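You operate a simulated robot arm through the tools that you are given. There is no shell and no other tool.

Carry out the task below with a simulated robot arm. There is one attempt and no reset: what you move stays moved.

TASK
Put things in order on the thick pad of the long table. At the end: the purple probe stands where the grey tagged base stood; the red brush stands where the teal pad stood; the grey tagged base from the thick pad of the long table stands where the red brush stood; the teal pad is on the yellow drip tray; the green coat probe stands where the purple probe stood; whatever was shut is shut again. Leave all else as you found it, and nothing knocked over.

The check looks at the end state, three seconds after you hand in, the way a careful person would. Anything else that was tipped, shoved, dropped, spilled or broken makes it a failure.

THE ROBOT
A 5-joint arm with a two-finger parallel gripper, fixed in place. Base frame: the origin is at the foot of the arm, x ahead of it, y to its left, z up; the work surface is at about z = 1.5. Lengths are in cm, angles in rad, forces in N, time in s.
With the tool pointing down near the work surface it reaches from about 26 to 60 cm from the base axis. Its first joint turns from -1.152 to 1.152 rad. The tool tilts only in the upright plane through the base axis and itself; it spins freely about its own axis. Payload 1.57 kg.
Tool frame: the origin (TCP) lies between the finger pads and is the grasp point; the fingertips stand 3 cm ahead of it; z points along the fingers, y is the line along which they close. The gripper opens to 8 cm. The fingers are 1.7 cm wide and 1.2 cm thick; the gripper's body (4 by 8.2 cm) begins 8 cm behind the TCP.
Orientation is that of the tool frame in the base frame, as a unit quaternion [w, x, y, z]. With the fingers straight down and closing along the base's y, the tool's x points along the base's -x, its y along +y and its z along -z.

THE INTERFACE
- The arm moves only by the tool jog_arm. Its argument "deltas" is a list of rows, each a list of 7 numbers: the shift along the base's x, y, z in mm, then the turn, a rotation vector about the base's x, y, z in rad, then the gripper command, from -1 (fully open) to 1 (shut), values between in proportion. In form: [[dx, dy, dz, wx, wy, wz, jaw], ...]. A call has 1 to 20 rows; each row is the pose to reach, as a shift and turn from the pose commanded when the call began. Rows are played at 5 a second. More than 5 cm and 0.15 rad between two rows, or a gripper value outside its range, and nothing of the call is played. A pose out of reach is approached as far as the arm can. The call stops where the force on the tool passes 40 N (or 10 N more than at its start, if that is more) or the arm is blocked; 0.2 s more then pass. The fingers move at their own pace (about 15.3 cm/s each) and stop on an object; they squeeze with about 26 N. The grip force told is the motor's: it shows also when the fingers shut on nothing. Time passes only in rows, and 0.2 s behind the last, so rows that repeat a pose let the fingers close. It gives the time, the measured TCP pose, the force on the tool (base axes), the opening and the grip force at its end, in the units of the frame above (readings bear some noise), with the torque about the TCP (base axes, N m) and any sound that the robot's microphone picked up.
- Cameras (640 x 400 px; columns grow to the right, rows downward): "scene" is fixed at [4.28, 39.82, 52.36]; the picture's right is [-0.71, -0.70, 0.00], its down [-0.41, 0.42, -0.81] and it looks along [0.57, -0.58, -0.58] (base axes); focal length 241 px, centre (320, 200). "wrist" rides on the gripper at [7.2, -0.7, -12.2] in the tool frame; the picture's right is [0.09, 1.00, 0.00], its down [-0.84, 0.08, -0.54] and it looks along [-0.54, 0.05, 0.84] (tool axes); focal length 238 px, centre (320, 200). There is no depth. A picture from a camera that has moved, and an enlarged one, comes with that camera's place and axes in the base frame and with its lens.
- get_image(camera): a new picture of that camera. No time passes.
- enlarge(camera, box): a new picture of the part [left, top, right, bottom] of that camera's present view, enlarged. No time passes.
- close_job(): hands the job in; it is judged then, once.

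Nothing tells you positions but the pictures and the camera data. Unless the task says otherwise, let go and move clear before handing in.

The tools are called after ">>>" as a command line: name --pt "numbers of a row" for each row, then --argument value for the rest, lists and objects as JSON in quotes. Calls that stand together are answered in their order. jog_arm: Moves the arm, as the interface text tells. Its arguments: {"type":"object","properties":{"deltas":{"type":"array","items":{"type":"array","items":{"type":"number"}}}},"required":["deltas"]} The other tools are called the same way: get_image (camera) takes a picture; enlarge (camera, box) takes an enlarged picture of a part of a camera's view; close_job () hands the job in.

At the start:

```text
t: 0.0
tcp_pos: [36.12, -17.91, 38.66]
orientation: [0.0, -0.001, 1.0, 0.0]
ft_force: [0.2, -0.3, -0.1]
torque: [0.01, 0.04, -0.01]
grip_width: 7.99
grasp_force: 0.2
```

scene: 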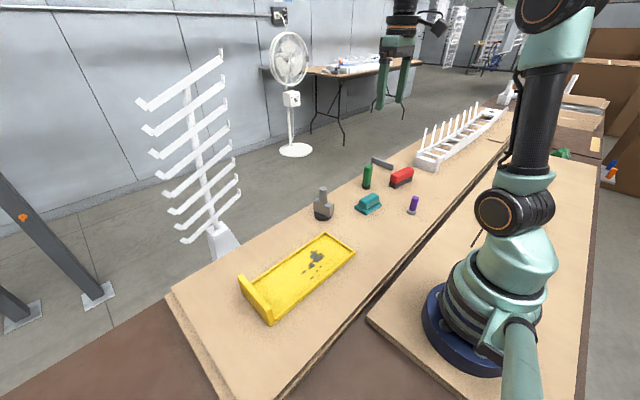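
wrist: 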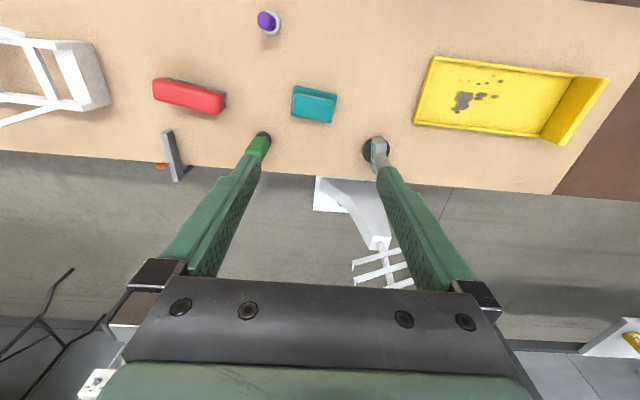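

I see a row of items on the long pad: a grey tagged base, a teal pad, a green probe, a red brush, a purple probe and a yellow tray. I'll enlarge both views before working out their positions.

>>> enlarge --camera "scene" --box '[300, 140, 440, 228]'

>>> enlarge --camera "wrist" --box '[140, 0, 400, 190]'

>>> enlarge --camera "scene" --box '[220, 220, 380, 330]'

>>> enlarge --camera "wrist" --box '[340, 30, 640, 220]'

```text
4.55 times, centred on (370, 184) of scene
camera zoom: at [4.28, 39.82, 52.36], right [-0.71, -0.7, 0.0], down [-0.41, 0.42, -0.81], along [0.57, -0.58, -0.58], focal length 1098 px, centre (93, 273)
```

zoom: 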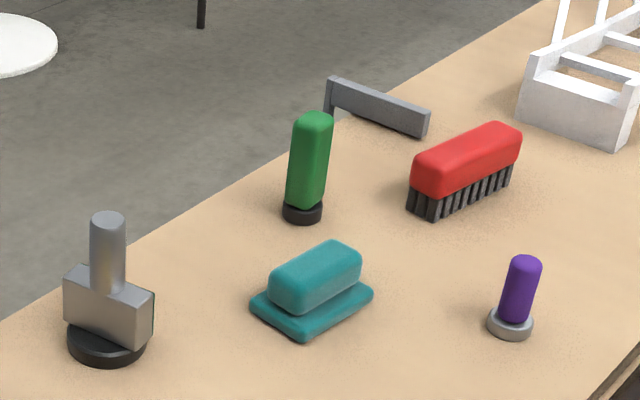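

```text
2.11 times, centred on (270, 95) of wrist
camera zoom: at [28.9, -18.73, 51.01], right [-0.09, 1.0, 0.0], down [0.84, 0.08, 0.54], along [0.54, 0.05, -0.84], focal length 502 px, centre (425, 421)
```

zoom: 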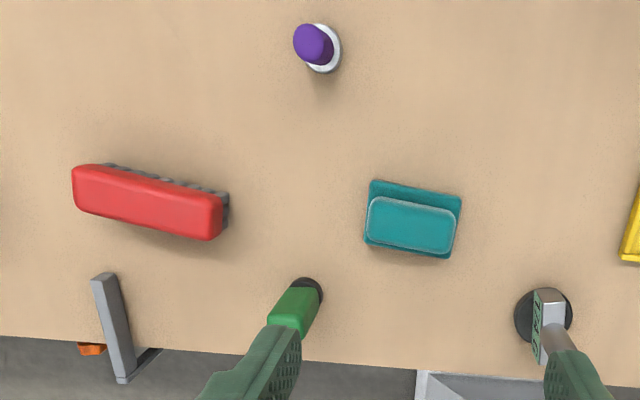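

```text
3.64 times, centred on (300, 275) of scene
camera zoom: at [4.28, 39.82, 52.36], right [-0.71, -0.7, 0.0], down [-0.41, 0.42, -0.81], along [0.57, -0.58, -0.58], focal length 878 px, centre (393, -73)
```

zoom: 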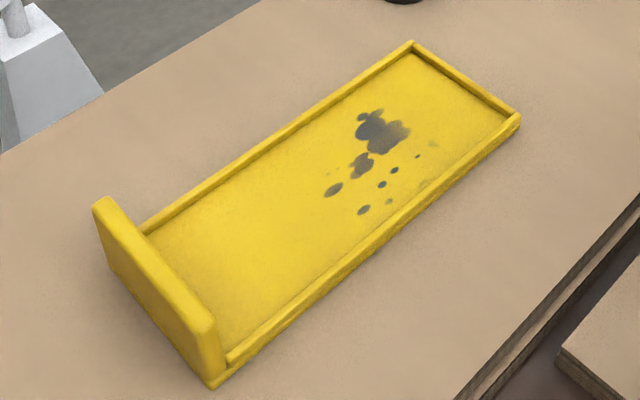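

```text
2.11 times, centred on (490, 125) of wrist
camera zoom: at [28.9, -18.73, 51.01], right [-0.09, 1.0, 0.0], down [0.84, 0.08, 0.54], along [0.54, 0.05, -0.84], focal length 502 px, centre (-38, 358)
```

zoom: 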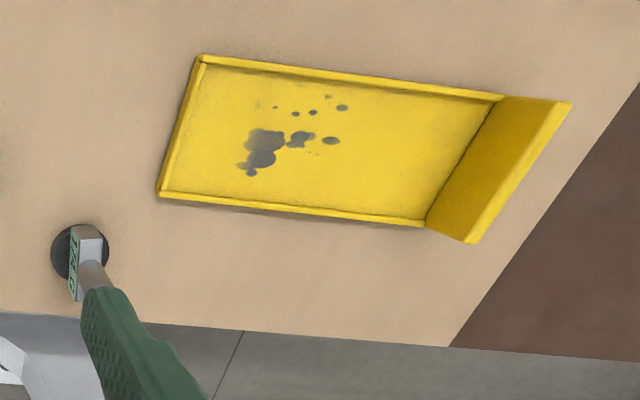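

The wrist view puts the teal pad near (38,-19), the red brush near (38,-41), the green probe near (46,-29), the grey base near (46.5,-5) and the purple probe near (26.5,-27). The tray covers about x 28–40, y 1–27. I'll lower over the teal pad with the gripper open to measure it closely.

>>> jog_arm --pt "5 -3 -45 0 0 0 -1" --pt "10 -6 -90 0 0 0 -1" --pt "15 -9 -135 0 0 0 -1" --pt "19 -12 -180 0 0 0 -1" --pt "19 -12 -220 0 0 0 -1" --pt "19 -12 -220 0 0 0 -1"

>>> get_image --camera "wrist"

>>> get_image --camera "scene"

```text
t: 1.4
tcp_pos: [38.0, -19.33, 16.7]
orientation: [0.0, 0.0, 1.0, -0.001]
ft_force: [-0.5, -0.5, 0.6]
torque: [0.02, 0.01, 0.0]
grip_width: 7.99
grasp_force: 0.2
```

```text
taken
camera wrist: at [30.89, -19.94, 29.08], right [-0.09, 1.0, 0.0], down [0.84, 0.08, 0.54], along [0.54, 0.05, -0.84], focal length 238 px, centre (320, 200)
```

wrist: 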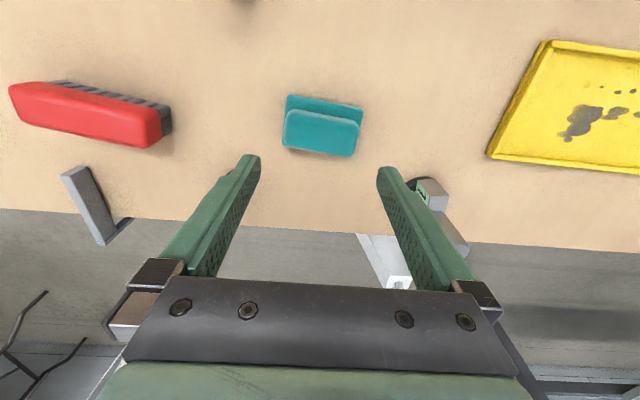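

```text
taken
```

scene: 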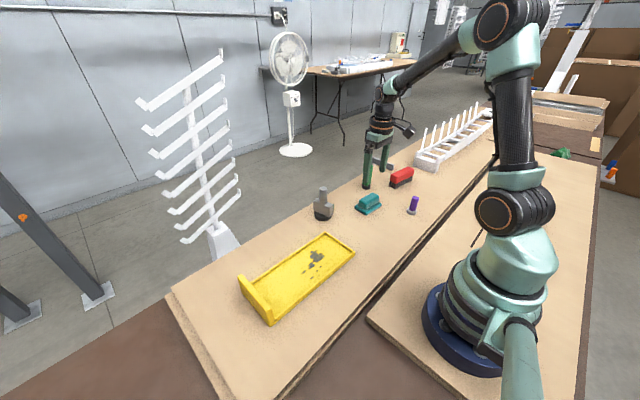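

The arm is above the teal pad with everything undisturbed. I'll enlarge this view to measure the teal pad and its neighbours.

>>> enlarge --camera "wrist" --box '[240, 70, 400, 170]'

>>> enlarge --camera "wrist" --box '[0, 60, 240, 210]'

>>> enlarge --camera "scene" --box '[340, 180, 400, 220]'

```text
4.00 times, centred on (320, 120) of wrist
camera zoom: at [30.89, -19.94, 29.08], right [-0.09, 1.0, 0.0], down [0.84, 0.08, 0.54], along [0.54, 0.05, -0.84], focal length 953 px, centre (320, 520)
```

zoom: 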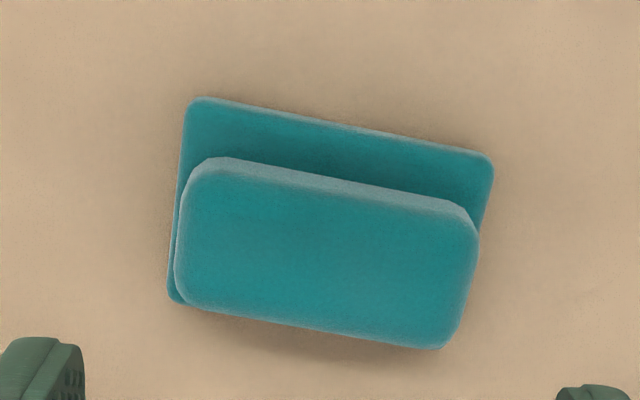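

```text
2.67 times, centred on (120, 135) of wrist
camera zoom: at [30.89, -19.94, 29.08], right [-0.09, 1.0, 0.0], down [0.84, 0.08, 0.54], along [0.54, 0.05, -0.84], focal length 636 px, centre (853, 373)
```

zoom: 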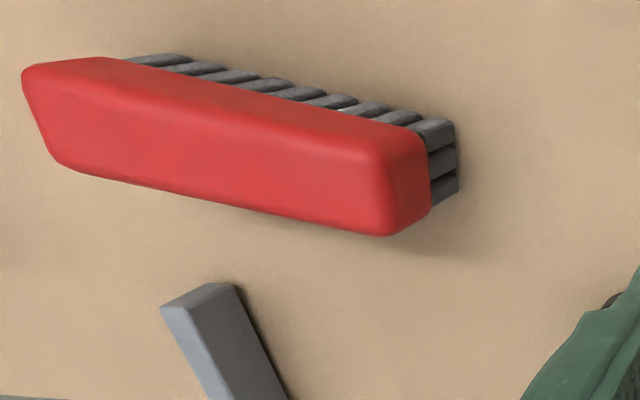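

```text
10.00 times, centred on (370, 200) of scene
camera zoom: at [4.28, 39.82, 52.36], right [-0.71, -0.7, 0.0], down [-0.41, 0.42, -0.81], along [0.57, -0.58, -0.58], focal length 2414 px, centre (-180, 200)
```

zoom: 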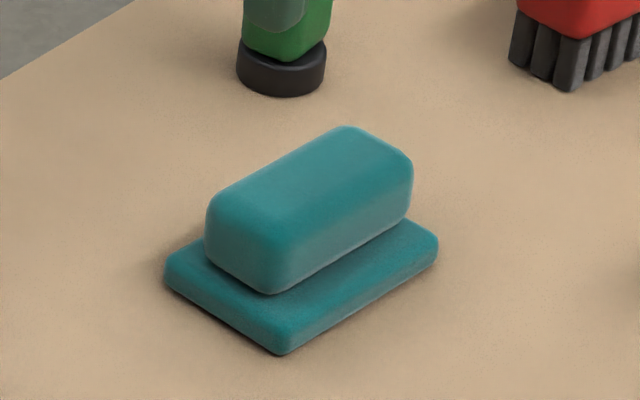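

The teal pad's centre is at about (38.4,-19.1), turned roughly 6°, with its handle running along y. Next I'll find the pad's surface height by touching a clear spot gently with closed fingers.

>>> jog_arm --pt "-35 50 0 0 0 0 1" --pt "-70 100 0 0 0 0 1" --pt "-70 100 -45 0 0 0 1" --pt "-70 100 -80 0 0 0 1" --pt "-70 100 -100 0 0 0 1" --pt "-70 100 -105 0 0 0 1" --pt "-70 100 -105 0 0 0 1"

>>> get_image --camera "wrist"

```text
refused: row 1 steps farther than a row can; nothing moved
```

```text
taken
camera wrist: at [30.89, -19.94, 29.08], right [-0.09, 1.0, 0.0], down [0.84, 0.08, 0.54], along [0.54, 0.05, -0.84], focal length 238 px, centre (320, 200)
```

wrist: 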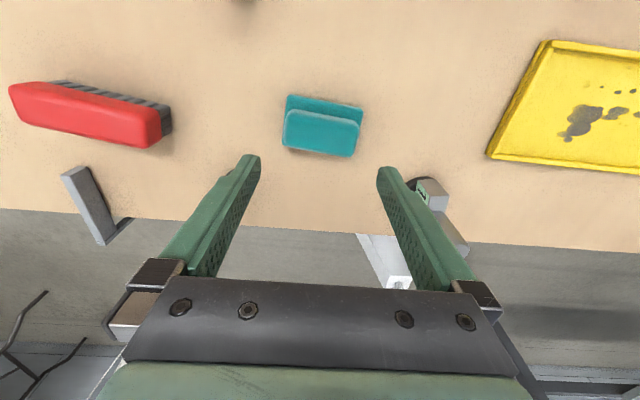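

The move was refused because the first step was longer than 5 cm, and nothing has changed. I'll repeat it with shorter steps.

>>> jog_arm --pt "-25 33 0 0 0 0 1" --pt "-50 66 0 0 0 0 1" --pt "-70 100 0 0 0 0 1" --pt "-70 100 -45 0 0 0 1" --pt "-70 100 -80 0 0 0 1" --pt "-70 100 -98 0 0 0 1" --pt "-70 100 -103 0 0 0 1" --pt "-70 100 -103 0 0 0 1"

>>> get_image --camera "wrist"

```text
t: 3.2
tcp_pos: [30.74, -9.16, 6.46]
orientation: [0.0, 0.0, 1.0, -0.001]
ft_force: [0.1, 0.2, -0.4]
torque: [0.0, 0.01, -0.02]
grip_width: 0.0
grasp_force: 21.5
```

```text
taken
camera wrist: at [23.71, -9.85, 18.76], right [-0.09, 1.0, 0.0], down [0.84, 0.08, 0.54], along [0.54, 0.05, -0.84], focal length 238 px, centre (320, 200)
```

wrist: 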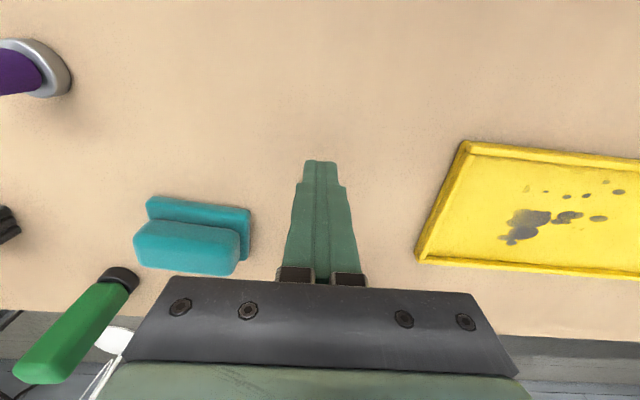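

The closed fingers hover about 2 cm above the bare surface. I'll step down in 1 mm moves until I feel contact.

>>> jog_arm --pt "0 0 -2 0 0 0 1" --pt "0 0 -4 0 0 0 1" --pt "0 0 -6 0 0 0 1" --pt "0 0 -8 0 0 0 1" --pt "0 0 -9 0 0 0 1" --pt "0 0 -10 0 0 0 1" --pt "0 0 -11 0 0 0 1" --pt "0 0 -12 0 0 0 1" --pt "0 0 -12 0 0 0 1"

```text
t: 5.2
tcp_pos: [30.96, -9.24, 5.19]
orientation: [-0.001, 0.0, 1.0, 0.0]
ft_force: [0.5, -0.2, 0.1]
torque: [0.0, 0.0, 0.0]
grip_width: 0.0
grasp_force: 21.6
```

There's no contact yet with the fingertips at about z = 2.2. I'll continue down in 1 mm steps.

>>> jog_arm --pt "0 0 -1 0 0 0 1" --pt "0 0 -2 0 0 0 1" --pt "0 0 -3 0 0 0 1" --pt "0 0 -4 0 0 0 1" --pt "0 0 -4 0 0 0 1"

```text
t: 6.4
tcp_pos: [31.01, -9.18, 4.69]
orientation: [-0.001, 0.0, 1.0, 0.0]
ft_force: [-0.1, 0.1, -0.4]
torque: [-0.01, 0.01, -0.01]
grip_width: 0.0
grasp_force: 22.2
```

>>> jog_arm --pt "0 0 -1 0 0 0 1" --pt "0 0 -2 0 0 0 1" --pt "0 0 -3 0 0 0 1" --pt "0 0 -4 0 0 0 1" --pt "0 0 -5 0 0 0 1"

```text
t: 7.6
tcp_pos: [31.05, -9.1, 4.51]
orientation: [-0.001, 0.0, 1.0, 0.0]
ft_force: [-1.7, 1.5, 3.3]
torque: [0.02, 0.01, 0.03]
grip_width: 0.0
grasp_force: 21.3
stopped in row 5: the force on the tool passed its limit at 48 N (the readings are from after the stop); the commanded pose is now the measured one
```

Contact came with the fingertips at about z = 1.5, which confirms the surface height. Next I'll rise, turn the gripper about 85° so it closes across the teal handle's short side, and hover over the handle.

>>> jog_arm --pt "0 0 45 0 0 0 0" --pt "0 0 90 0 0 0.14 -1" --pt "10 -15 115 0 0 0.28 -1" --pt "20 -30 115 0 0 0.42 -1" --pt "30 -45 115 0 0 0.56 -1" --pt "40 -60 115 0 0 0.7 -1" --pt "50 -75 115 0 0 0.84 -1" --pt "60 -90 115 0 0 0.98 -1" --pt "73.8 -100 115 0 0 1.12 -1" --pt "73.8 -100 115 0 0 1.26 -1" --pt "73.8 -100 115 0 0 1.4 -1" --pt "73.8 -100 115 0 0 1.48 -1" --pt "73.8 -100 115 0 0 1.48 -1"

>>> get_image --camera "wrist"

```text
t: 10.4
tcp_pos: [38.36, -19.11, 16.08]
orientation: [0.0, -0.675, 0.738, 0.0]
ft_force: [0.4, -0.3, -0.4]
torque: [-0.01, -0.01, 0.04]
grip_width: 8.0
grasp_force: 0.1
```

```text
taken
camera wrist: at [38.38, -26.45, 28.3], right [-1.0, 0.0, 0.0], down [0.0, 0.84, 0.54], along [0.0, 0.54, -0.84], focal length 238 px, centre (320, 200)
```

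wrist: 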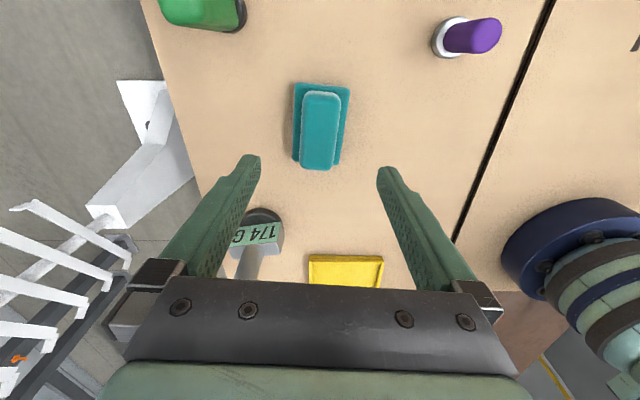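

The gripper is aligned across the teal pad's long axis. I'll zoom in to check centring and angle.

>>> enlarge --camera "wrist" --box '[240, 70, 400, 170]'

>>> enlarge --camera "wrist" --box '[160, 150, 400, 300]'

```text
4.00 times, centred on (320, 120) of wrist
camera zoom: at [38.38, -26.45, 28.3], right [-1.0, 0.0, 0.0], down [0.0, 0.84, 0.54], along [0.0, 0.54, -0.84], focal length 953 px, centre (320, 520)
```

zoom: 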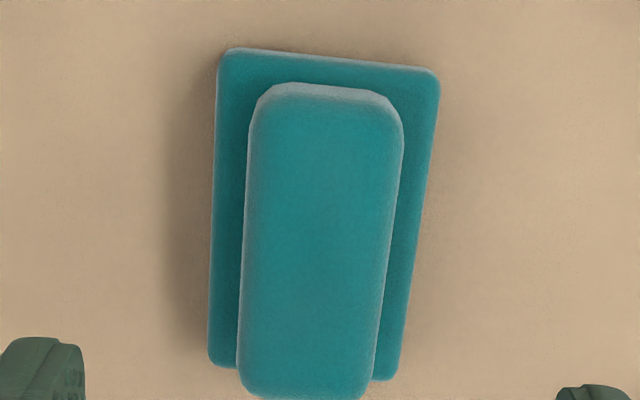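

```text
2.67 times, centred on (280, 225) of wrist
camera zoom: at [38.38, -26.45, 28.3], right [-1.0, 0.0, 0.0], down [0.0, 0.84, 0.54], along [0.0, 0.54, -0.84], focal length 636 px, centre (427, 133)
```

zoom: 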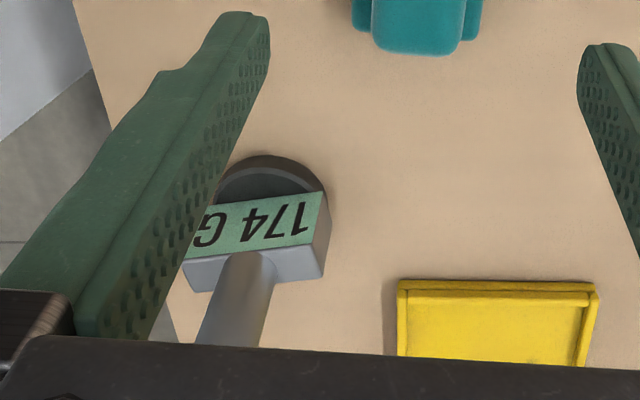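

The teal pad's centre reads (38.5,-19.2), its plate top is near z = 2.5 and its handle top near z = 5, so the gripper is lined up. I'll lower until the fingertips are just above the plate and close on the handle.

>>> jog_arm --pt "0.5 -0.5 -40 0 0 0 -1" --pt "0.5 -0.5 -75 0 0 0 -1" --pt "0.5 -0.5 -90 0 0 0 -1" --pt "0.5 -0.5 -98 0 0 0 -1" --pt "0.5 -0.5 -98 0 0 0 -1"

>>> get_image --camera "wrist"

>>> enlarge --camera "scene" --box '[320, 150, 420, 220]'

```text
t: 11.6
tcp_pos: [38.41, -19.26, 6.27]
orientation: [0.0, -0.675, 0.738, -0.001]
ft_force: [0.7, 0.5, -0.1]
torque: [-0.02, -0.01, -0.02]
grip_width: 8.0
grasp_force: 0.1
```

```text
taken
camera wrist: at [38.45, -26.51, 18.51], right [-1.0, 0.0, 0.0], down [0.0, 0.84, 0.54], along [0.0, 0.54, -0.84], focal length 238 px, centre (320, 200)
```

wrist: 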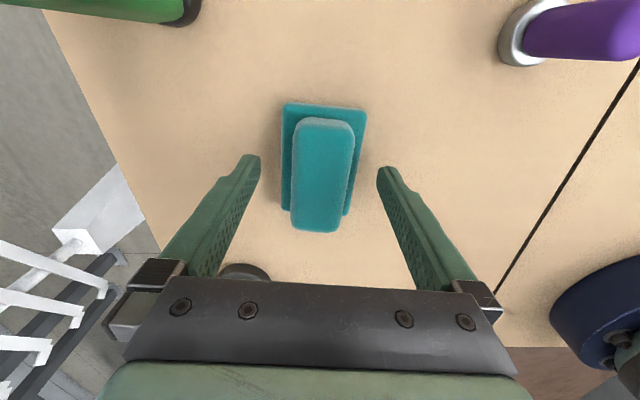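

```text
5.71 times, centred on (370, 185) of scene
camera zoom: at [4.28, 39.82, 52.36], right [-0.71, -0.7, 0.0], down [-0.41, 0.42, -0.81], along [0.57, -0.58, -0.58], focal length 1380 px, centre (34, 286)
```

zoom: 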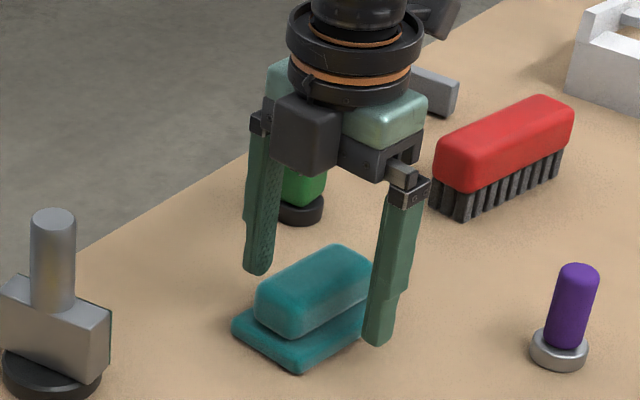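

The fingers straddle the handle just above the plate. I'll close on it.

>>> jog_arm --pt "0 0 -1 0 0 0 0" --pt "0 0 -1 0 0 0 1" --pt "0 0 -1 0 0 0 1" --pt "0 0 -1 0 0 0 1"

>>> get_image --camera "wrist"

```text
t: 12.6
tcp_pos: [38.43, -19.23, 6.05]
orientation: [0.001, -0.674, 0.738, -0.001]
ft_force: [1.1, 0.5, 4.1]
torque: [0.05, 0.04, -0.07]
grip_width: 3.54
grasp_force: 26.2
```

```text
taken
camera wrist: at [38.43, -26.54, 18.45], right [-1.0, 0.0, 0.0], down [0.0, 0.84, 0.54], along [0.0, 0.54, -0.84], focal length 238 px, centre (320, 200)
```

wrist: 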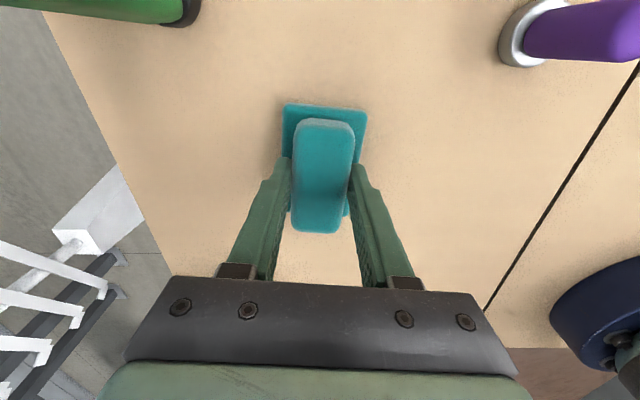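

The grip holds at 3.5 cm. I'll lift straight up and check that the pad is held.

>>> jog_arm --pt "0 0 5 0 0 0 1" --pt "0 0 20 0 0 0 1" --pt "0 0 50 0 0 0 1" --pt "0 0 90 0 0 0 1" --pt "0 0 120 0 0 0 1" --pt "0 0 120 0 0 0 1"

>>> get_image --camera "wrist"

>>> get_image --camera "scene"

```text
t: 14.0
tcp_pos: [38.58, -19.24, 17.92]
orientation: [0.0, -0.674, 0.739, 0.0]
ft_force: [-0.2, -0.3, -1.1]
torque: [-0.02, -0.03, -0.01]
grip_width: 3.54
grasp_force: 26.7
```

```text
taken
camera wrist: at [38.49, -26.43, 30.29], right [-1.0, 0.0, 0.0], down [0.0, 0.84, 0.54], along [0.0, 0.54, -0.84], focal length 238 px, centre (320, 200)
```

wrist: 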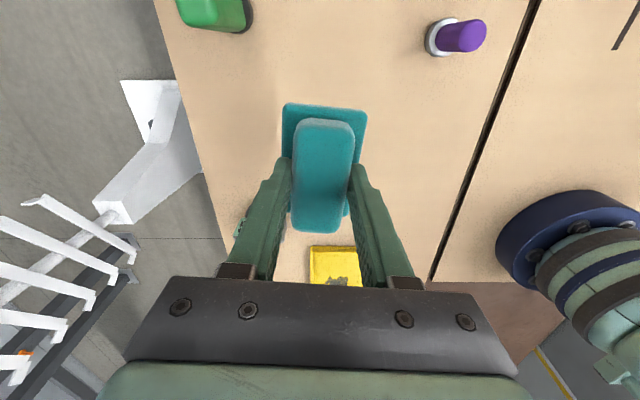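

```text
taken
```

scene: 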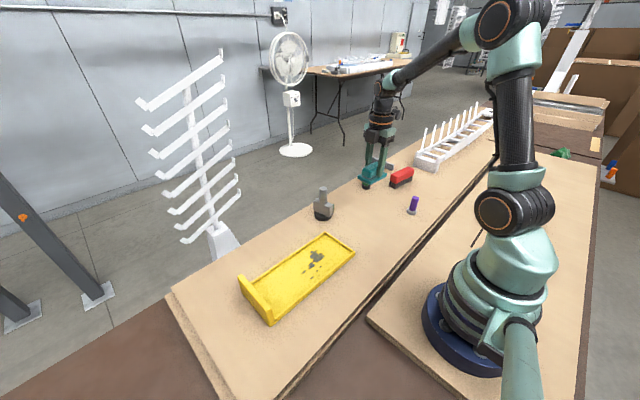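

The teal pad is held and clear. I'll carry it toward the tray at a safe height and look down into the tray.

>>> jog_arm --pt "-10 42 0 0 0 0 1" --pt "-20 84 0 0 0 0 1" --pt "-30 126 0 0 0 0 1" --pt "-42 170 0 0 0 0 1" --pt "-42 170 0 0 0 0 1"

>>> get_image --camera "wrist"

```text
t: 15.2
tcp_pos: [33.9, -2.1, 17.94]
orientation: [0.0, -0.674, 0.739, 0.0]
ft_force: [-0.2, 0.0, -0.5]
torque: [-0.01, -0.01, 0.03]
grip_width: 3.49
grasp_force: 26.1
```

```text
taken
camera wrist: at [33.96, -9.42, 30.24], right [-1.0, 0.0, 0.0], down [0.0, 0.84, 0.54], along [0.0, 0.54, -0.84], focal length 238 px, centre (320, 200)
```

wrist: 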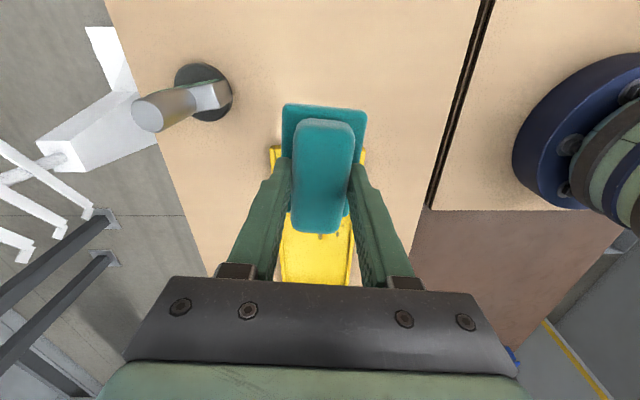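

The tray runs about x 28.5–40, y 1–27.7 and is nearly square to the axes. I'll move over its middle near (34.3,13) and descend most of the way.

>>> jog_arm --pt "0 45 0 0 0 0 1" --pt "0 90 0 0 0 0 1" --pt "0 130 0 0 0 0 1" --pt "0 151 0 0 0 0 1" --pt "0 151 -45 0 0 0 1" --pt "0 151 -80 0 0 0 1" --pt "0 151 -100 0 0 0 1" --pt "0 151 -105 0 0 0 1" --pt "0 151 -105 0 0 0 1"

>>> get_image --camera "wrist"

>>> enlarge --camera "scene" --box '[220, 210, 380, 330]'

```text
t: 17.2
tcp_pos: [34.29, 12.92, 7.59]
orientation: [0.0, -0.674, 0.738, 0.001]
ft_force: [-0.4, -0.3, -1.0]
torque: [0.03, 0.0, 0.01]
grip_width: 3.53
grasp_force: 25.8
```

```text
taken
camera wrist: at [34.31, 5.57, 20.01], right [-1.0, 0.0, 0.0], down [0.0, 0.84, 0.54], along [0.0, 0.54, -0.84], focal length 238 px, centre (320, 200)
```

wrist: 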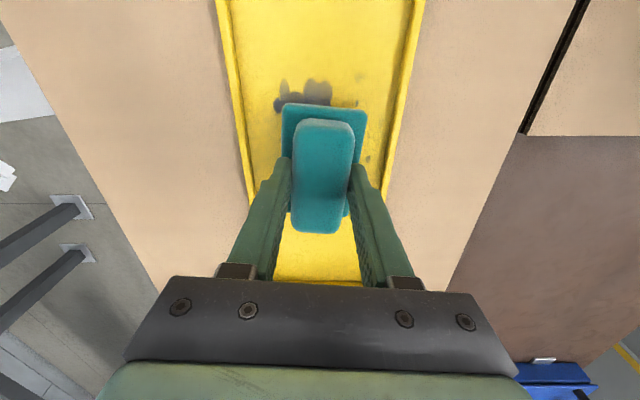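

```text
3.33 times, centred on (300, 270) of scene
camera zoom: at [4.28, 39.82, 52.36], right [-0.71, -0.7, 0.0], down [-0.41, 0.42, -0.81], along [0.57, -0.58, -0.58], focal length 805 px, centre (387, -33)
```

zoom: 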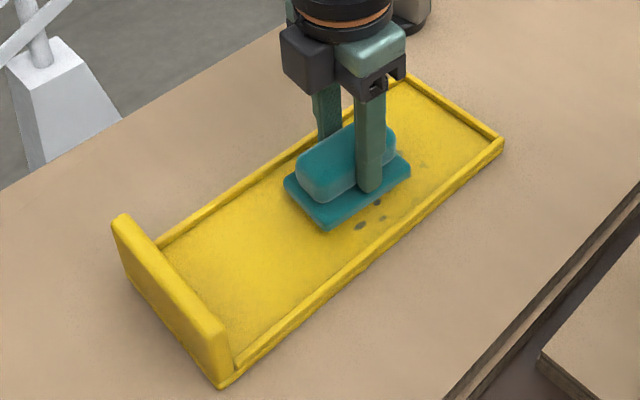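

The pad hangs over the middle of the tray, clear of its walls. I'll lower it in small steps until it touches.

>>> jog_arm --pt "0 0 -2 0 0 0 1" --pt "0 0 -4 0 0 0 1" --pt "0 0 -6 0 0 0 1" --pt "0 0 -7 0 0 0 1" --pt "0 0 -8 0 0 0 1"

```text
t: 18.4
tcp_pos: [34.17, 12.97, 6.9]
orientation: [-0.001, -0.674, 0.738, 0.0]
ft_force: [-8.7, 2.7, 28.2]
torque: [-0.02, 0.35, -0.02]
grip_width: 3.54
grasp_force: 25.6
```

The pad has touched the tray floor with 28 N of force. I'll ease off slightly, open the jaws partway, and rise.

>>> jog_arm --pt "0 0 1 0 0 0 1" --pt "0 0 1 0 0 0 0" --pt "0 0 1 0 0 0 -0.5" --pt "0 0 1 0 0 0 -0.5"

>>> get_image --camera "wrist"

```text
t: 19.4
tcp_pos: [34.21, 12.94, 6.89]
orientation: [0.0, -0.675, 0.738, 0.0]
ft_force: [-0.4, 0.9, 0.6]
torque: [-0.02, -0.02, -0.01]
grip_width: 6.0
grasp_force: 0.1
```

```text
taken
camera wrist: at [34.26, 5.58, 19.23], right [-1.0, 0.0, 0.0], down [0.0, 0.84, 0.54], along [0.0, 0.54, -0.84], focal length 238 px, centre (320, 200)
```

wrist: 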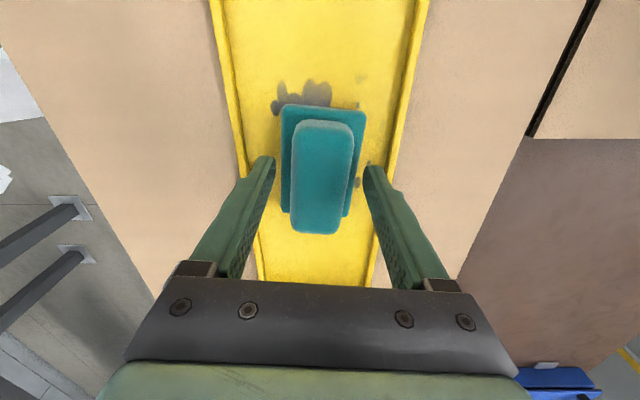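

The teal pad sits flat in the tray, released. I'll rise and travel over to the red brush to measure it from above.

>>> jog_arm --pt "0 0 20 0 0 0 -0.5" --pt "0 0 65 0 0 0 -0.5" --pt "0 0 110 0 0 0 -0.5" --pt "0 -45 115 0 0 0 -1" --pt "0 -90 115 0 0 0 -1" --pt "4 -135 115 0 0 0 -1" --pt "8 -180 115 0 0 0 -1" --pt "12 -225 115 0 0 0 -1" --pt "16 -270 115 0 0 0 -1" --pt "20 -315 115 0 0 0 -1" --pt "24 -360 115 0 0 0 -1" --pt "28 -405 115 0 0 0 -1" --pt "32 -450 115 0 0 0 -1" --pt "36 -490 115 0 0 0 -1" --pt "38 -530 115 0 0 0 -1" --pt "38 -530 115 0 0 0 -1"

>>> get_image --camera "wrist"

>>> get_image --camera "scene"

```text
t: 22.8
tcp_pos: [37.92, -40.31, 18.56]
orientation: [0.0, -0.673, 0.739, 0.0]
ft_force: [0.0, 0.9, -0.4]
torque: [0.03, 0.03, 0.02]
grip_width: 8.01
grasp_force: 0.0
```

```text
taken
camera wrist: at [37.97, -47.59, 30.82], right [-1.0, 0.0, 0.0], down [0.0, 0.84, 0.54], along [0.0, 0.54, -0.84], focal length 238 px, centre (320, 200)
```

wrist: 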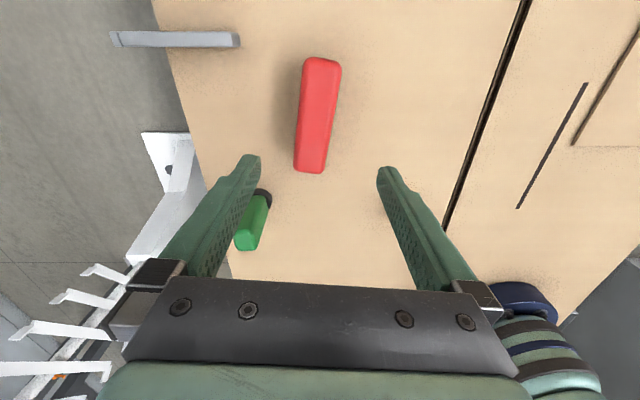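

```text
taken
```

scene: 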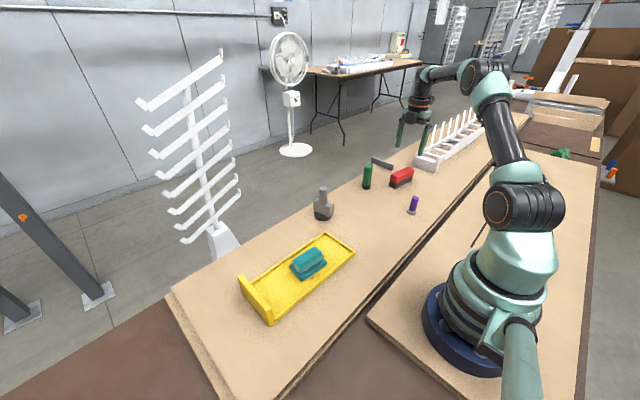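

I'm above the red brush. A loose grey bar overhangs the pad edge nearby and must not be touched, so I'll zoom in for precise measurements.

>>> enlarge --camera "wrist" --box '[220, 40, 420, 190]'

>>> enlarge --camera "scene" --box '[355, 150, 435, 200]'

>>> enlarge --camera "wrist" --box '[100, 10, 300, 160]'

```text
2.67 times, centred on (320, 115) of wrist
camera zoom: at [37.97, -47.59, 30.82], right [-1.0, 0.0, 0.0], down [0.0, 0.84, 0.54], along [0.0, 0.54, -0.84], focal length 636 px, centre (320, 427)
```

zoom: 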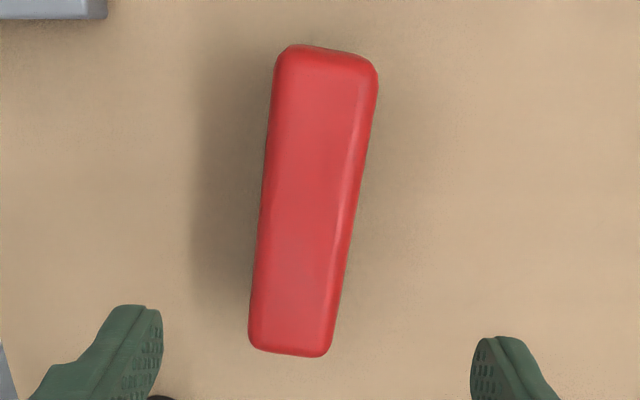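

```text
8.00 times, centred on (395, 175) of scene
camera zoom: at [4.28, 39.81, 52.36], right [-0.71, -0.7, 0.0], down [-0.41, 0.42, -0.81], along [0.57, -0.58, -0.58], focal length 1932 px, centre (-280, 400)
```

zoom: 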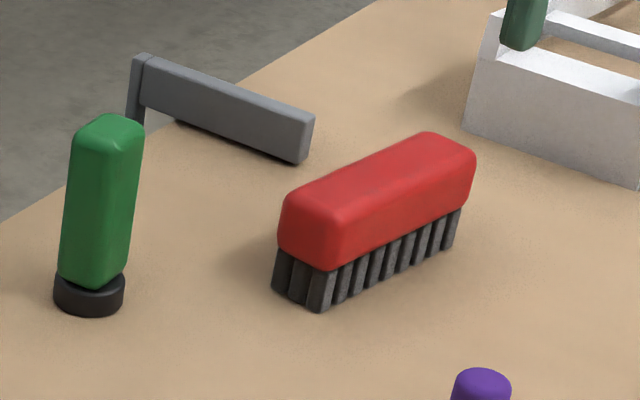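

```text
2.67 times, centred on (200, 85) of wrist
camera zoom: at [37.97, -47.59, 30.82], right [-1.0, 0.0, 0.0], down [0.0, 0.84, 0.54], along [0.0, 0.54, -0.84], focal length 636 px, centre (640, 507)
```

zoom: 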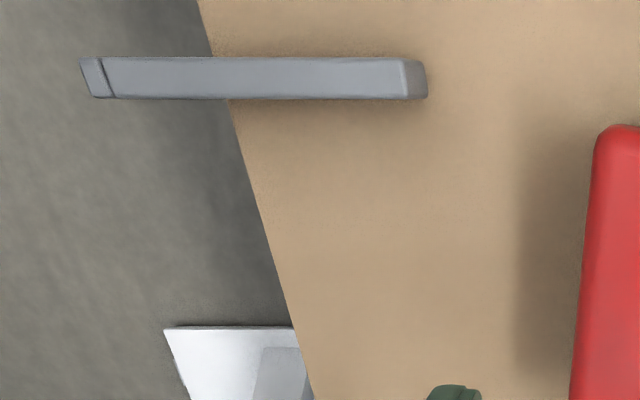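

The brush centre is about (38.5,-41.2), its long axis turned 8.3°, and it is roughly 3.4 cm wide with its top near z = 7. I'll align the gripper with it and lower partway to check.

>>> jog_arm --pt "3 -4 0 0 0 -0.03 -1" --pt "6 -8 0 0 0 -0.054 -1" --pt "6 -8 -40 0 0 -0.054 -1" --pt "6 -8 -70 0 0 -0.054 -1" --pt "6 -8 -70 0 0 -0.054 -1" --pt "6 -8 -70 0 0 -0.054 -1"

>>> get_image --camera "wrist"

>>> enlarge --camera "scene" --box '[340, 110, 480, 210]'

```text
t: 24.2
tcp_pos: [38.59, -41.12, 11.31]
orientation: [0.0, -0.654, 0.756, 0.001]
ft_force: [0.2, -0.8, 0.1]
torque: [-0.01, 0.0, -0.04]
grip_width: 8.01
grasp_force: 0.0
```

```text
taken
camera wrist: at [38.11, -48.34, 23.57], right [-1.0, 0.05, 0.0], down [0.04, 0.84, 0.54], along [0.03, 0.54, -0.84], focal length 238 px, centre (320, 200)
```

wrist: 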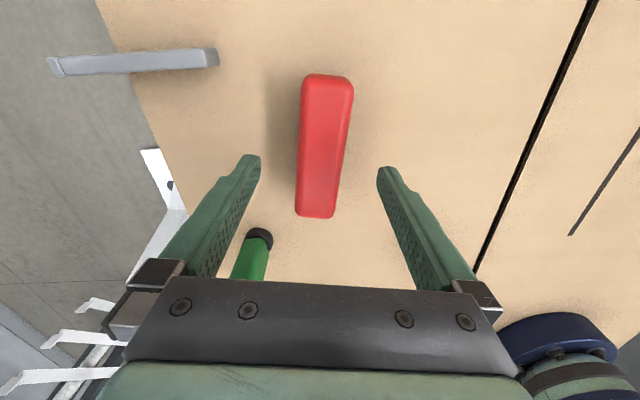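

```text
4.00 times, centred on (410, 160) of scene
camera zoom: at [4.28, 39.82, 52.36], right [-0.71, -0.7, 0.0], down [-0.41, 0.42, -0.81], along [0.57, -0.58, -0.58], focal length 966 px, centre (-40, 360)
```

zoom: 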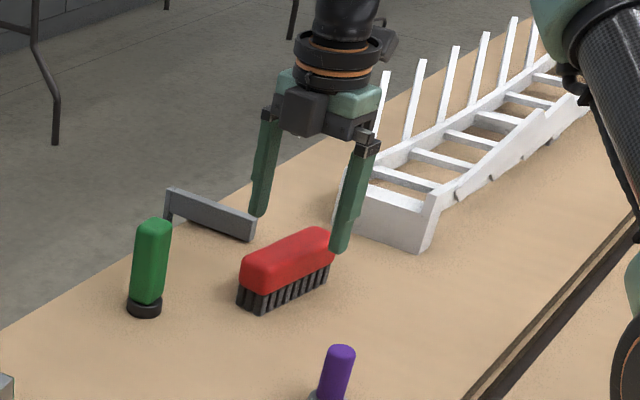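

The brush is centred and aligned between the open fingers, and the bar and rack are well clear. I'll lower so the fingertips reach the bottom of the red body, then grip.

>>> jog_arm --pt "0 0 -25 0 0 0 -1" --pt "0 0 -40 0 0 0 -1" --pt "0 0 -46 0 0 0 -1" --pt "0 0 -46 0 0 0 -1" --pt "0 0 -46 0 0 0 0" --pt "0 0 -46 0 0 0 1" --pt "0 0 -46 0 0 0 1" --pt "0 0 -46 0 0 0 1"

>>> get_image --camera "wrist"

>>> enlarge --camera "scene" --box '[355, 140, 435, 200]'

```text
t: 26.0
tcp_pos: [38.49, -41.03, 6.68]
orientation: [0.0, -0.654, 0.756, -0.001]
ft_force: [0.1, -0.4, -0.5]
torque: [-0.03, 0.03, 0.04]
grip_width: 3.53
grasp_force: 25.9
```

```text
taken
camera wrist: at [38.2, -48.32, 19.07], right [-1.0, 0.05, 0.0], down [0.04, 0.84, 0.54], along [0.03, 0.54, -0.84], focal length 238 px, centre (320, 200)
```

wrist: 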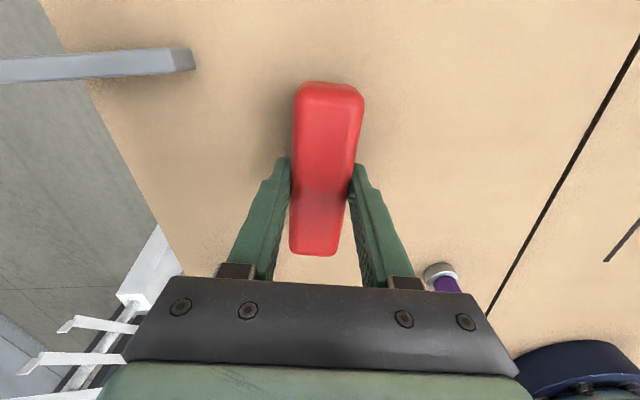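

```text
6.67 times, centred on (395, 170) of scene
camera zoom: at [4.28, 39.82, 52.36], right [-0.71, -0.7, 0.0], down [-0.41, 0.42, -0.81], along [0.57, -0.58, -0.58], focal length 1610 px, centre (-180, 400)
```

zoom: 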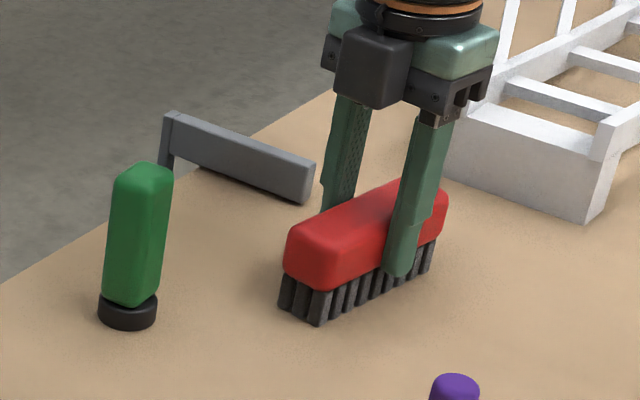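

The brush is gripped at its middle with a 3.5 cm opening. I'll lift it straight up, carry it to the teal pad's old spot at (38.5,-19.15), and turn it about 3° to match the teal pad's heading.

>>> jog_arm --pt "0 0 5 0 0 0 1" --pt "0 0 25 0 0 0 1" --pt "0 0 60 0 0 0 1" --pt "0 0 100 0 0 0 1" --pt "0 0 120 0 0 0 1" --pt "0 30 120 0 0 0 1" --pt "0 70 120 0 0 0.02 1" --pt "0 115 120 0 0 0.04 1" --pt "0 160 120 0 0 0.054 1" --pt "0 200 120 0 0 0.054 1" --pt "0 219 120 0 0 0.054 1" --pt "0 219 120 0 0 0.054 1" --pt "0 219 120 0 0 0.054 1"

>>> get_image --camera "wrist"

>>> get_image --camera "scene"

```text
t: 28.8
tcp_pos: [38.52, -18.87, 18.79]
orientation: [0.0, -0.674, 0.738, 0.001]
ft_force: [0.2, 0.6, -1.1]
torque: [-0.01, -0.03, 0.0]
grip_width: 3.53
grasp_force: 25.7
```

```text
taken
camera wrist: at [38.59, -26.27, 31.04], right [-1.0, 0.0, 0.0], down [0.0, 0.84, 0.54], along [0.0, 0.54, -0.84], focal length 238 px, centre (320, 200)
```

wrist: 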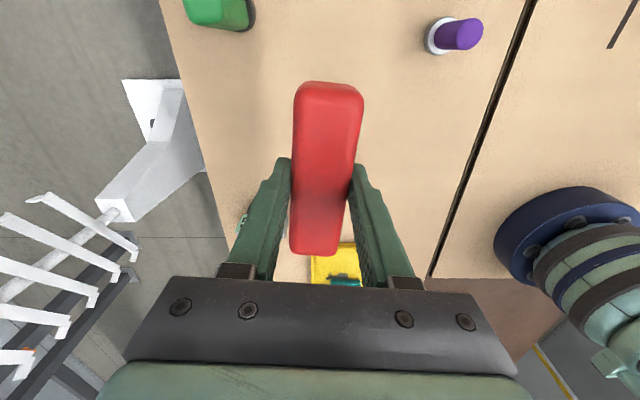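

```text
taken
```

scene: 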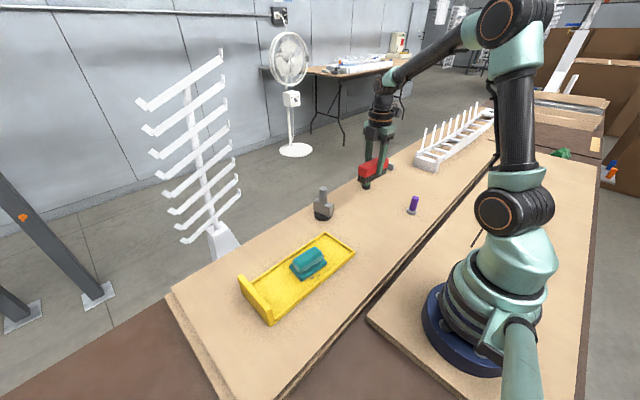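

The brush is held over the teal pad's old spot with the TCP at about (38.5,-19.0). I'll lower it to just above the surface and then ease it down.

>>> jog_arm --pt "0 -1 -40 0 0 0 1" --pt "0 -1 -80 0 0 0 1" --pt "0 -1 -105 0 0 0 1" --pt "0 -1 -115 0 0 0 1" --pt "0 -1 -118 0 0 0 1" --pt "0 -1 -119 0 0 0 1" --pt "0 -1 -119 0 0 0 1"

>>> enlarge --camera "scene" --box '[330, 160, 410, 220]'

```text
t: 30.4
tcp_pos: [38.67, -19.11, 6.69]
orientation: [-0.001, -0.674, 0.739, 0.0]
ft_force: [0.8, 0.1, -0.5]
torque: [-0.02, 0.0, 0.0]
grip_width: 3.54
grasp_force: 26.1
```

```text
6.67 times, centred on (370, 190) of scene
camera zoom: at [4.28, 39.82, 52.36], right [-0.71, -0.7, 0.0], down [-0.41, 0.42, -0.81], along [0.57, -0.58, -0.58], focal length 1610 px, centre (-13, 267)
```

zoom: 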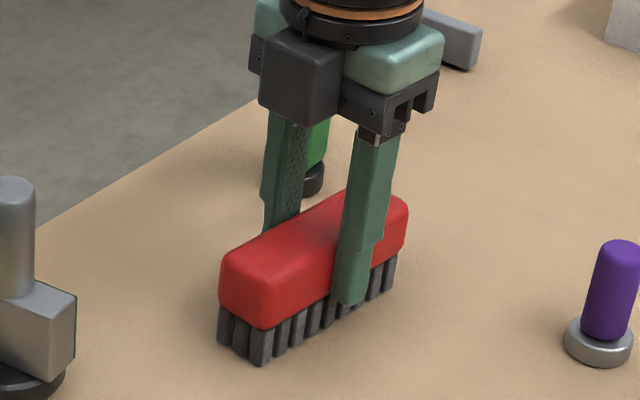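

The brush is about at the surface with no contact force yet. I'll ease down another 1–2 mm.

>>> jog_arm --pt "0 0 -0.5 0 0 0 1" --pt "0 0 -1 0 0 0 1" --pt "0 0 -1.5 0 0 0 1"

```text
t: 31.2
tcp_pos: [38.58, -19.15, 6.81]
orientation: [0.0, -0.674, 0.738, 0.0]
ft_force: [-3.1, 0.6, 5.6]
torque: [-0.12, 0.13, -0.08]
grip_width: 3.53
grasp_force: 26.3
```

The brush has made light contact at 5.6 N. I'll release partway, check, and rise.

>>> jog_arm --pt "0 0 0 0 0 0 0" --pt "0 0 0 0 0 0 -0.6" --pt "0 0 0 0 0 0 -0.6" --pt "0 0 20 0 0 0 -0.6" --pt "0 0 60 0 0 0 -0.8" --pt "0 0 105 0 0 0 -1" --pt "0 0 105 0 0 0 -1"

>>> get_image --camera "wrist"

>>> get_image --camera "scene"

```text
t: 32.8
tcp_pos: [38.65, -19.16, 17.29]
orientation: [0.001, -0.674, 0.738, 0.0]
ft_force: [0.0, 1.2, 0.2]
torque: [0.02, 0.0, -0.03]
grip_width: 7.99
grasp_force: 0.1
```

```text
taken
camera wrist: at [38.57, -26.44, 29.59], right [-1.0, 0.0, 0.0], down [0.0, 0.84, 0.54], along [0.0, 0.54, -0.84], focal length 238 px, centre (320, 200)
```

wrist: 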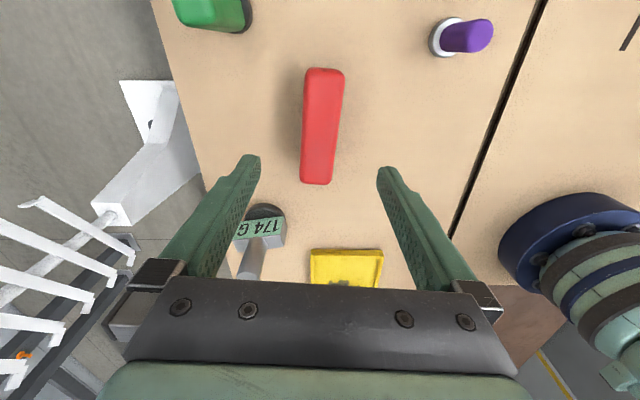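

```text
taken
```

scene: 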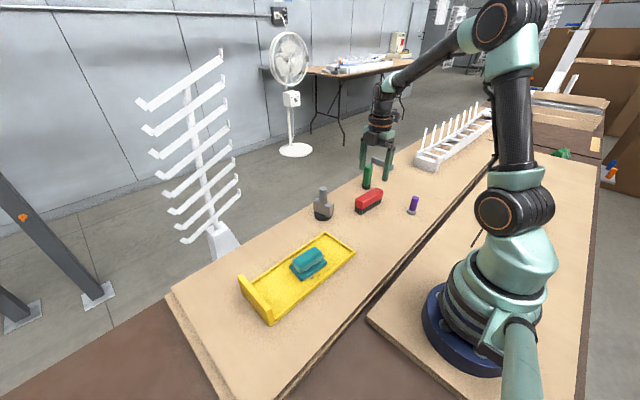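

The brush stands upright on the teal pad's old spot. Next is the grey tagged base, so I'll move above it for a close look, keeping above its post.

>>> jog_arm --pt "0 0 40 0 0 0 -1" --pt "20 35 40 0 0 0 -1" --pt "40 70 40 0 0 0 -1" --pt "60 105 40 0 0 0 -1" --pt "79 141 40 0 0 0 -1" --pt "79 141 40 0 0 0 -1" --pt "79 141 40 0 0 0 -1"

>>> get_image --camera "wrist"

>>> enlarge --camera "wrist" --box '[220, 60, 420, 200]'

>>> enlarge --camera "scene" --box '[290, 170, 360, 230]'

```text
t: 34.4
tcp_pos: [46.68, -4.99, 21.18]
orientation: [0.0, -0.675, 0.738, 0.0]
ft_force: [0.2, -0.2, 0.5]
torque: [-0.03, -0.01, -0.02]
grip_width: 7.98
grasp_force: 0.0
```

```text
taken
camera wrist: at [46.57, -12.37, 33.43], right [-1.0, 0.0, 0.0], down [0.0, 0.84, 0.54], along [0.0, 0.54, -0.84], focal length 238 px, centre (320, 200)
```

wrist: 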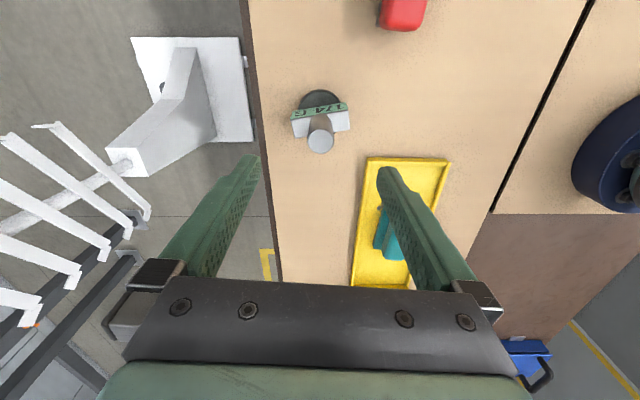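

```text
2.86 times, centred on (320, 130) of wrist
camera zoom: at [46.57, -12.37, 33.43], right [-1.0, 0.0, 0.0], down [0.0, 0.84, 0.54], along [0.0, 0.54, -0.84], focal length 681 px, centre (320, 400)
```

zoom: 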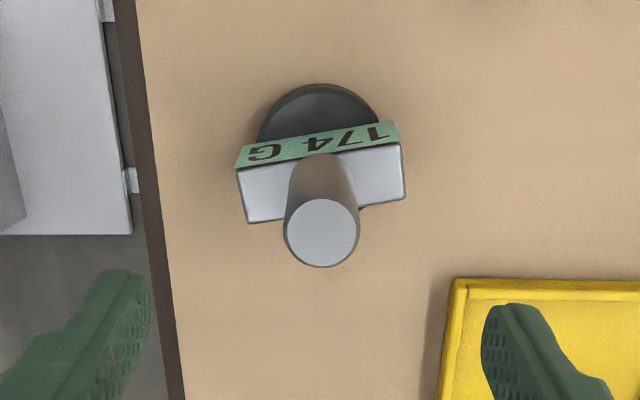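

```text
6.67 times, centred on (325, 200) of scene
camera zoom: at [4.28, 39.82, 52.36], right [-0.71, -0.7, 0.0], down [-0.41, 0.42, -0.81], along [0.57, -0.58, -0.58], focal length 1610 px, centre (287, 200)
```

zoom: 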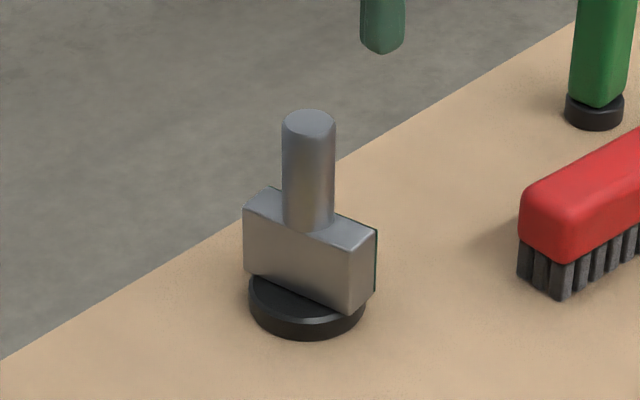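

The post of the grey base is at (46.5,-5.1), about 2.4 cm across, running from z = 6.8 to about 12. The gripper is already centred over it, so I'll lower around the post and grip above the block.

>>> jog_arm --pt "0 0 -35 0 0 0 -1" --pt "0 0 -70 0 0 0 -1" --pt "0 0 -95 0 0 0 -1" --pt "0 0 -106 0 0 0 -1" --pt "0 0 -106 0 0 0 -1"

>>> get_image --camera "wrist"

>>> enlarge --camera "scene" --box '[280, 140, 380, 230]'

```text
t: 35.6
tcp_pos: [46.51, -5.12, 10.56]
orientation: [0.0, -0.674, 0.738, 0.0]
ft_force: [-0.6, 0.0, -0.8]
torque: [0.0, -0.02, -0.01]
grip_width: 7.99
grasp_force: 0.0
```

```text
taken
camera wrist: at [46.51, -12.39, 22.9], right [-1.0, 0.0, 0.0], down [0.0, 0.84, 0.54], along [0.0, 0.54, -0.84], focal length 238 px, centre (320, 200)
```

wrist: 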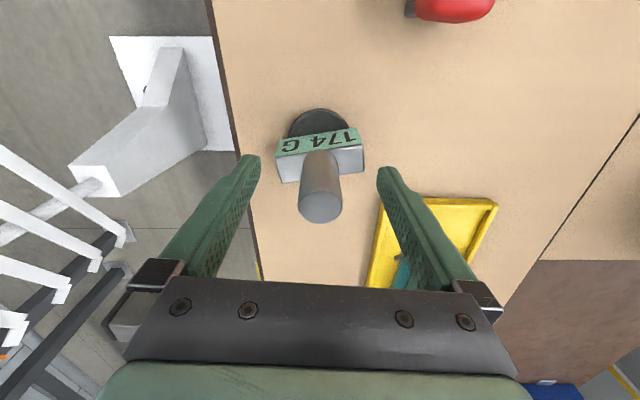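

```text
4.44 times, centred on (330, 185) of scene
camera zoom: at [4.28, 39.82, 52.36], right [-0.71, -0.7, 0.0], down [-0.41, 0.42, -0.81], along [0.57, -0.58, -0.58], focal length 1073 px, centre (276, 267)
```

zoom: 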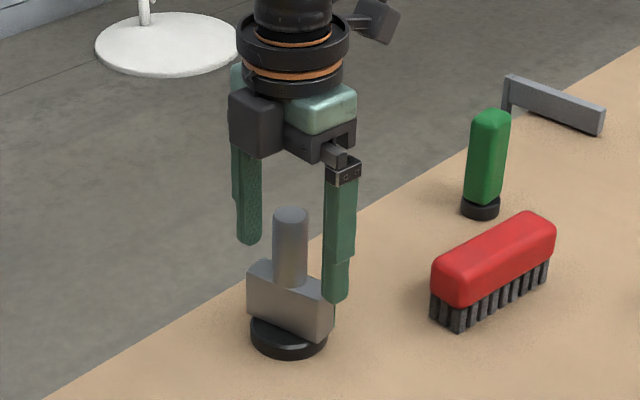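

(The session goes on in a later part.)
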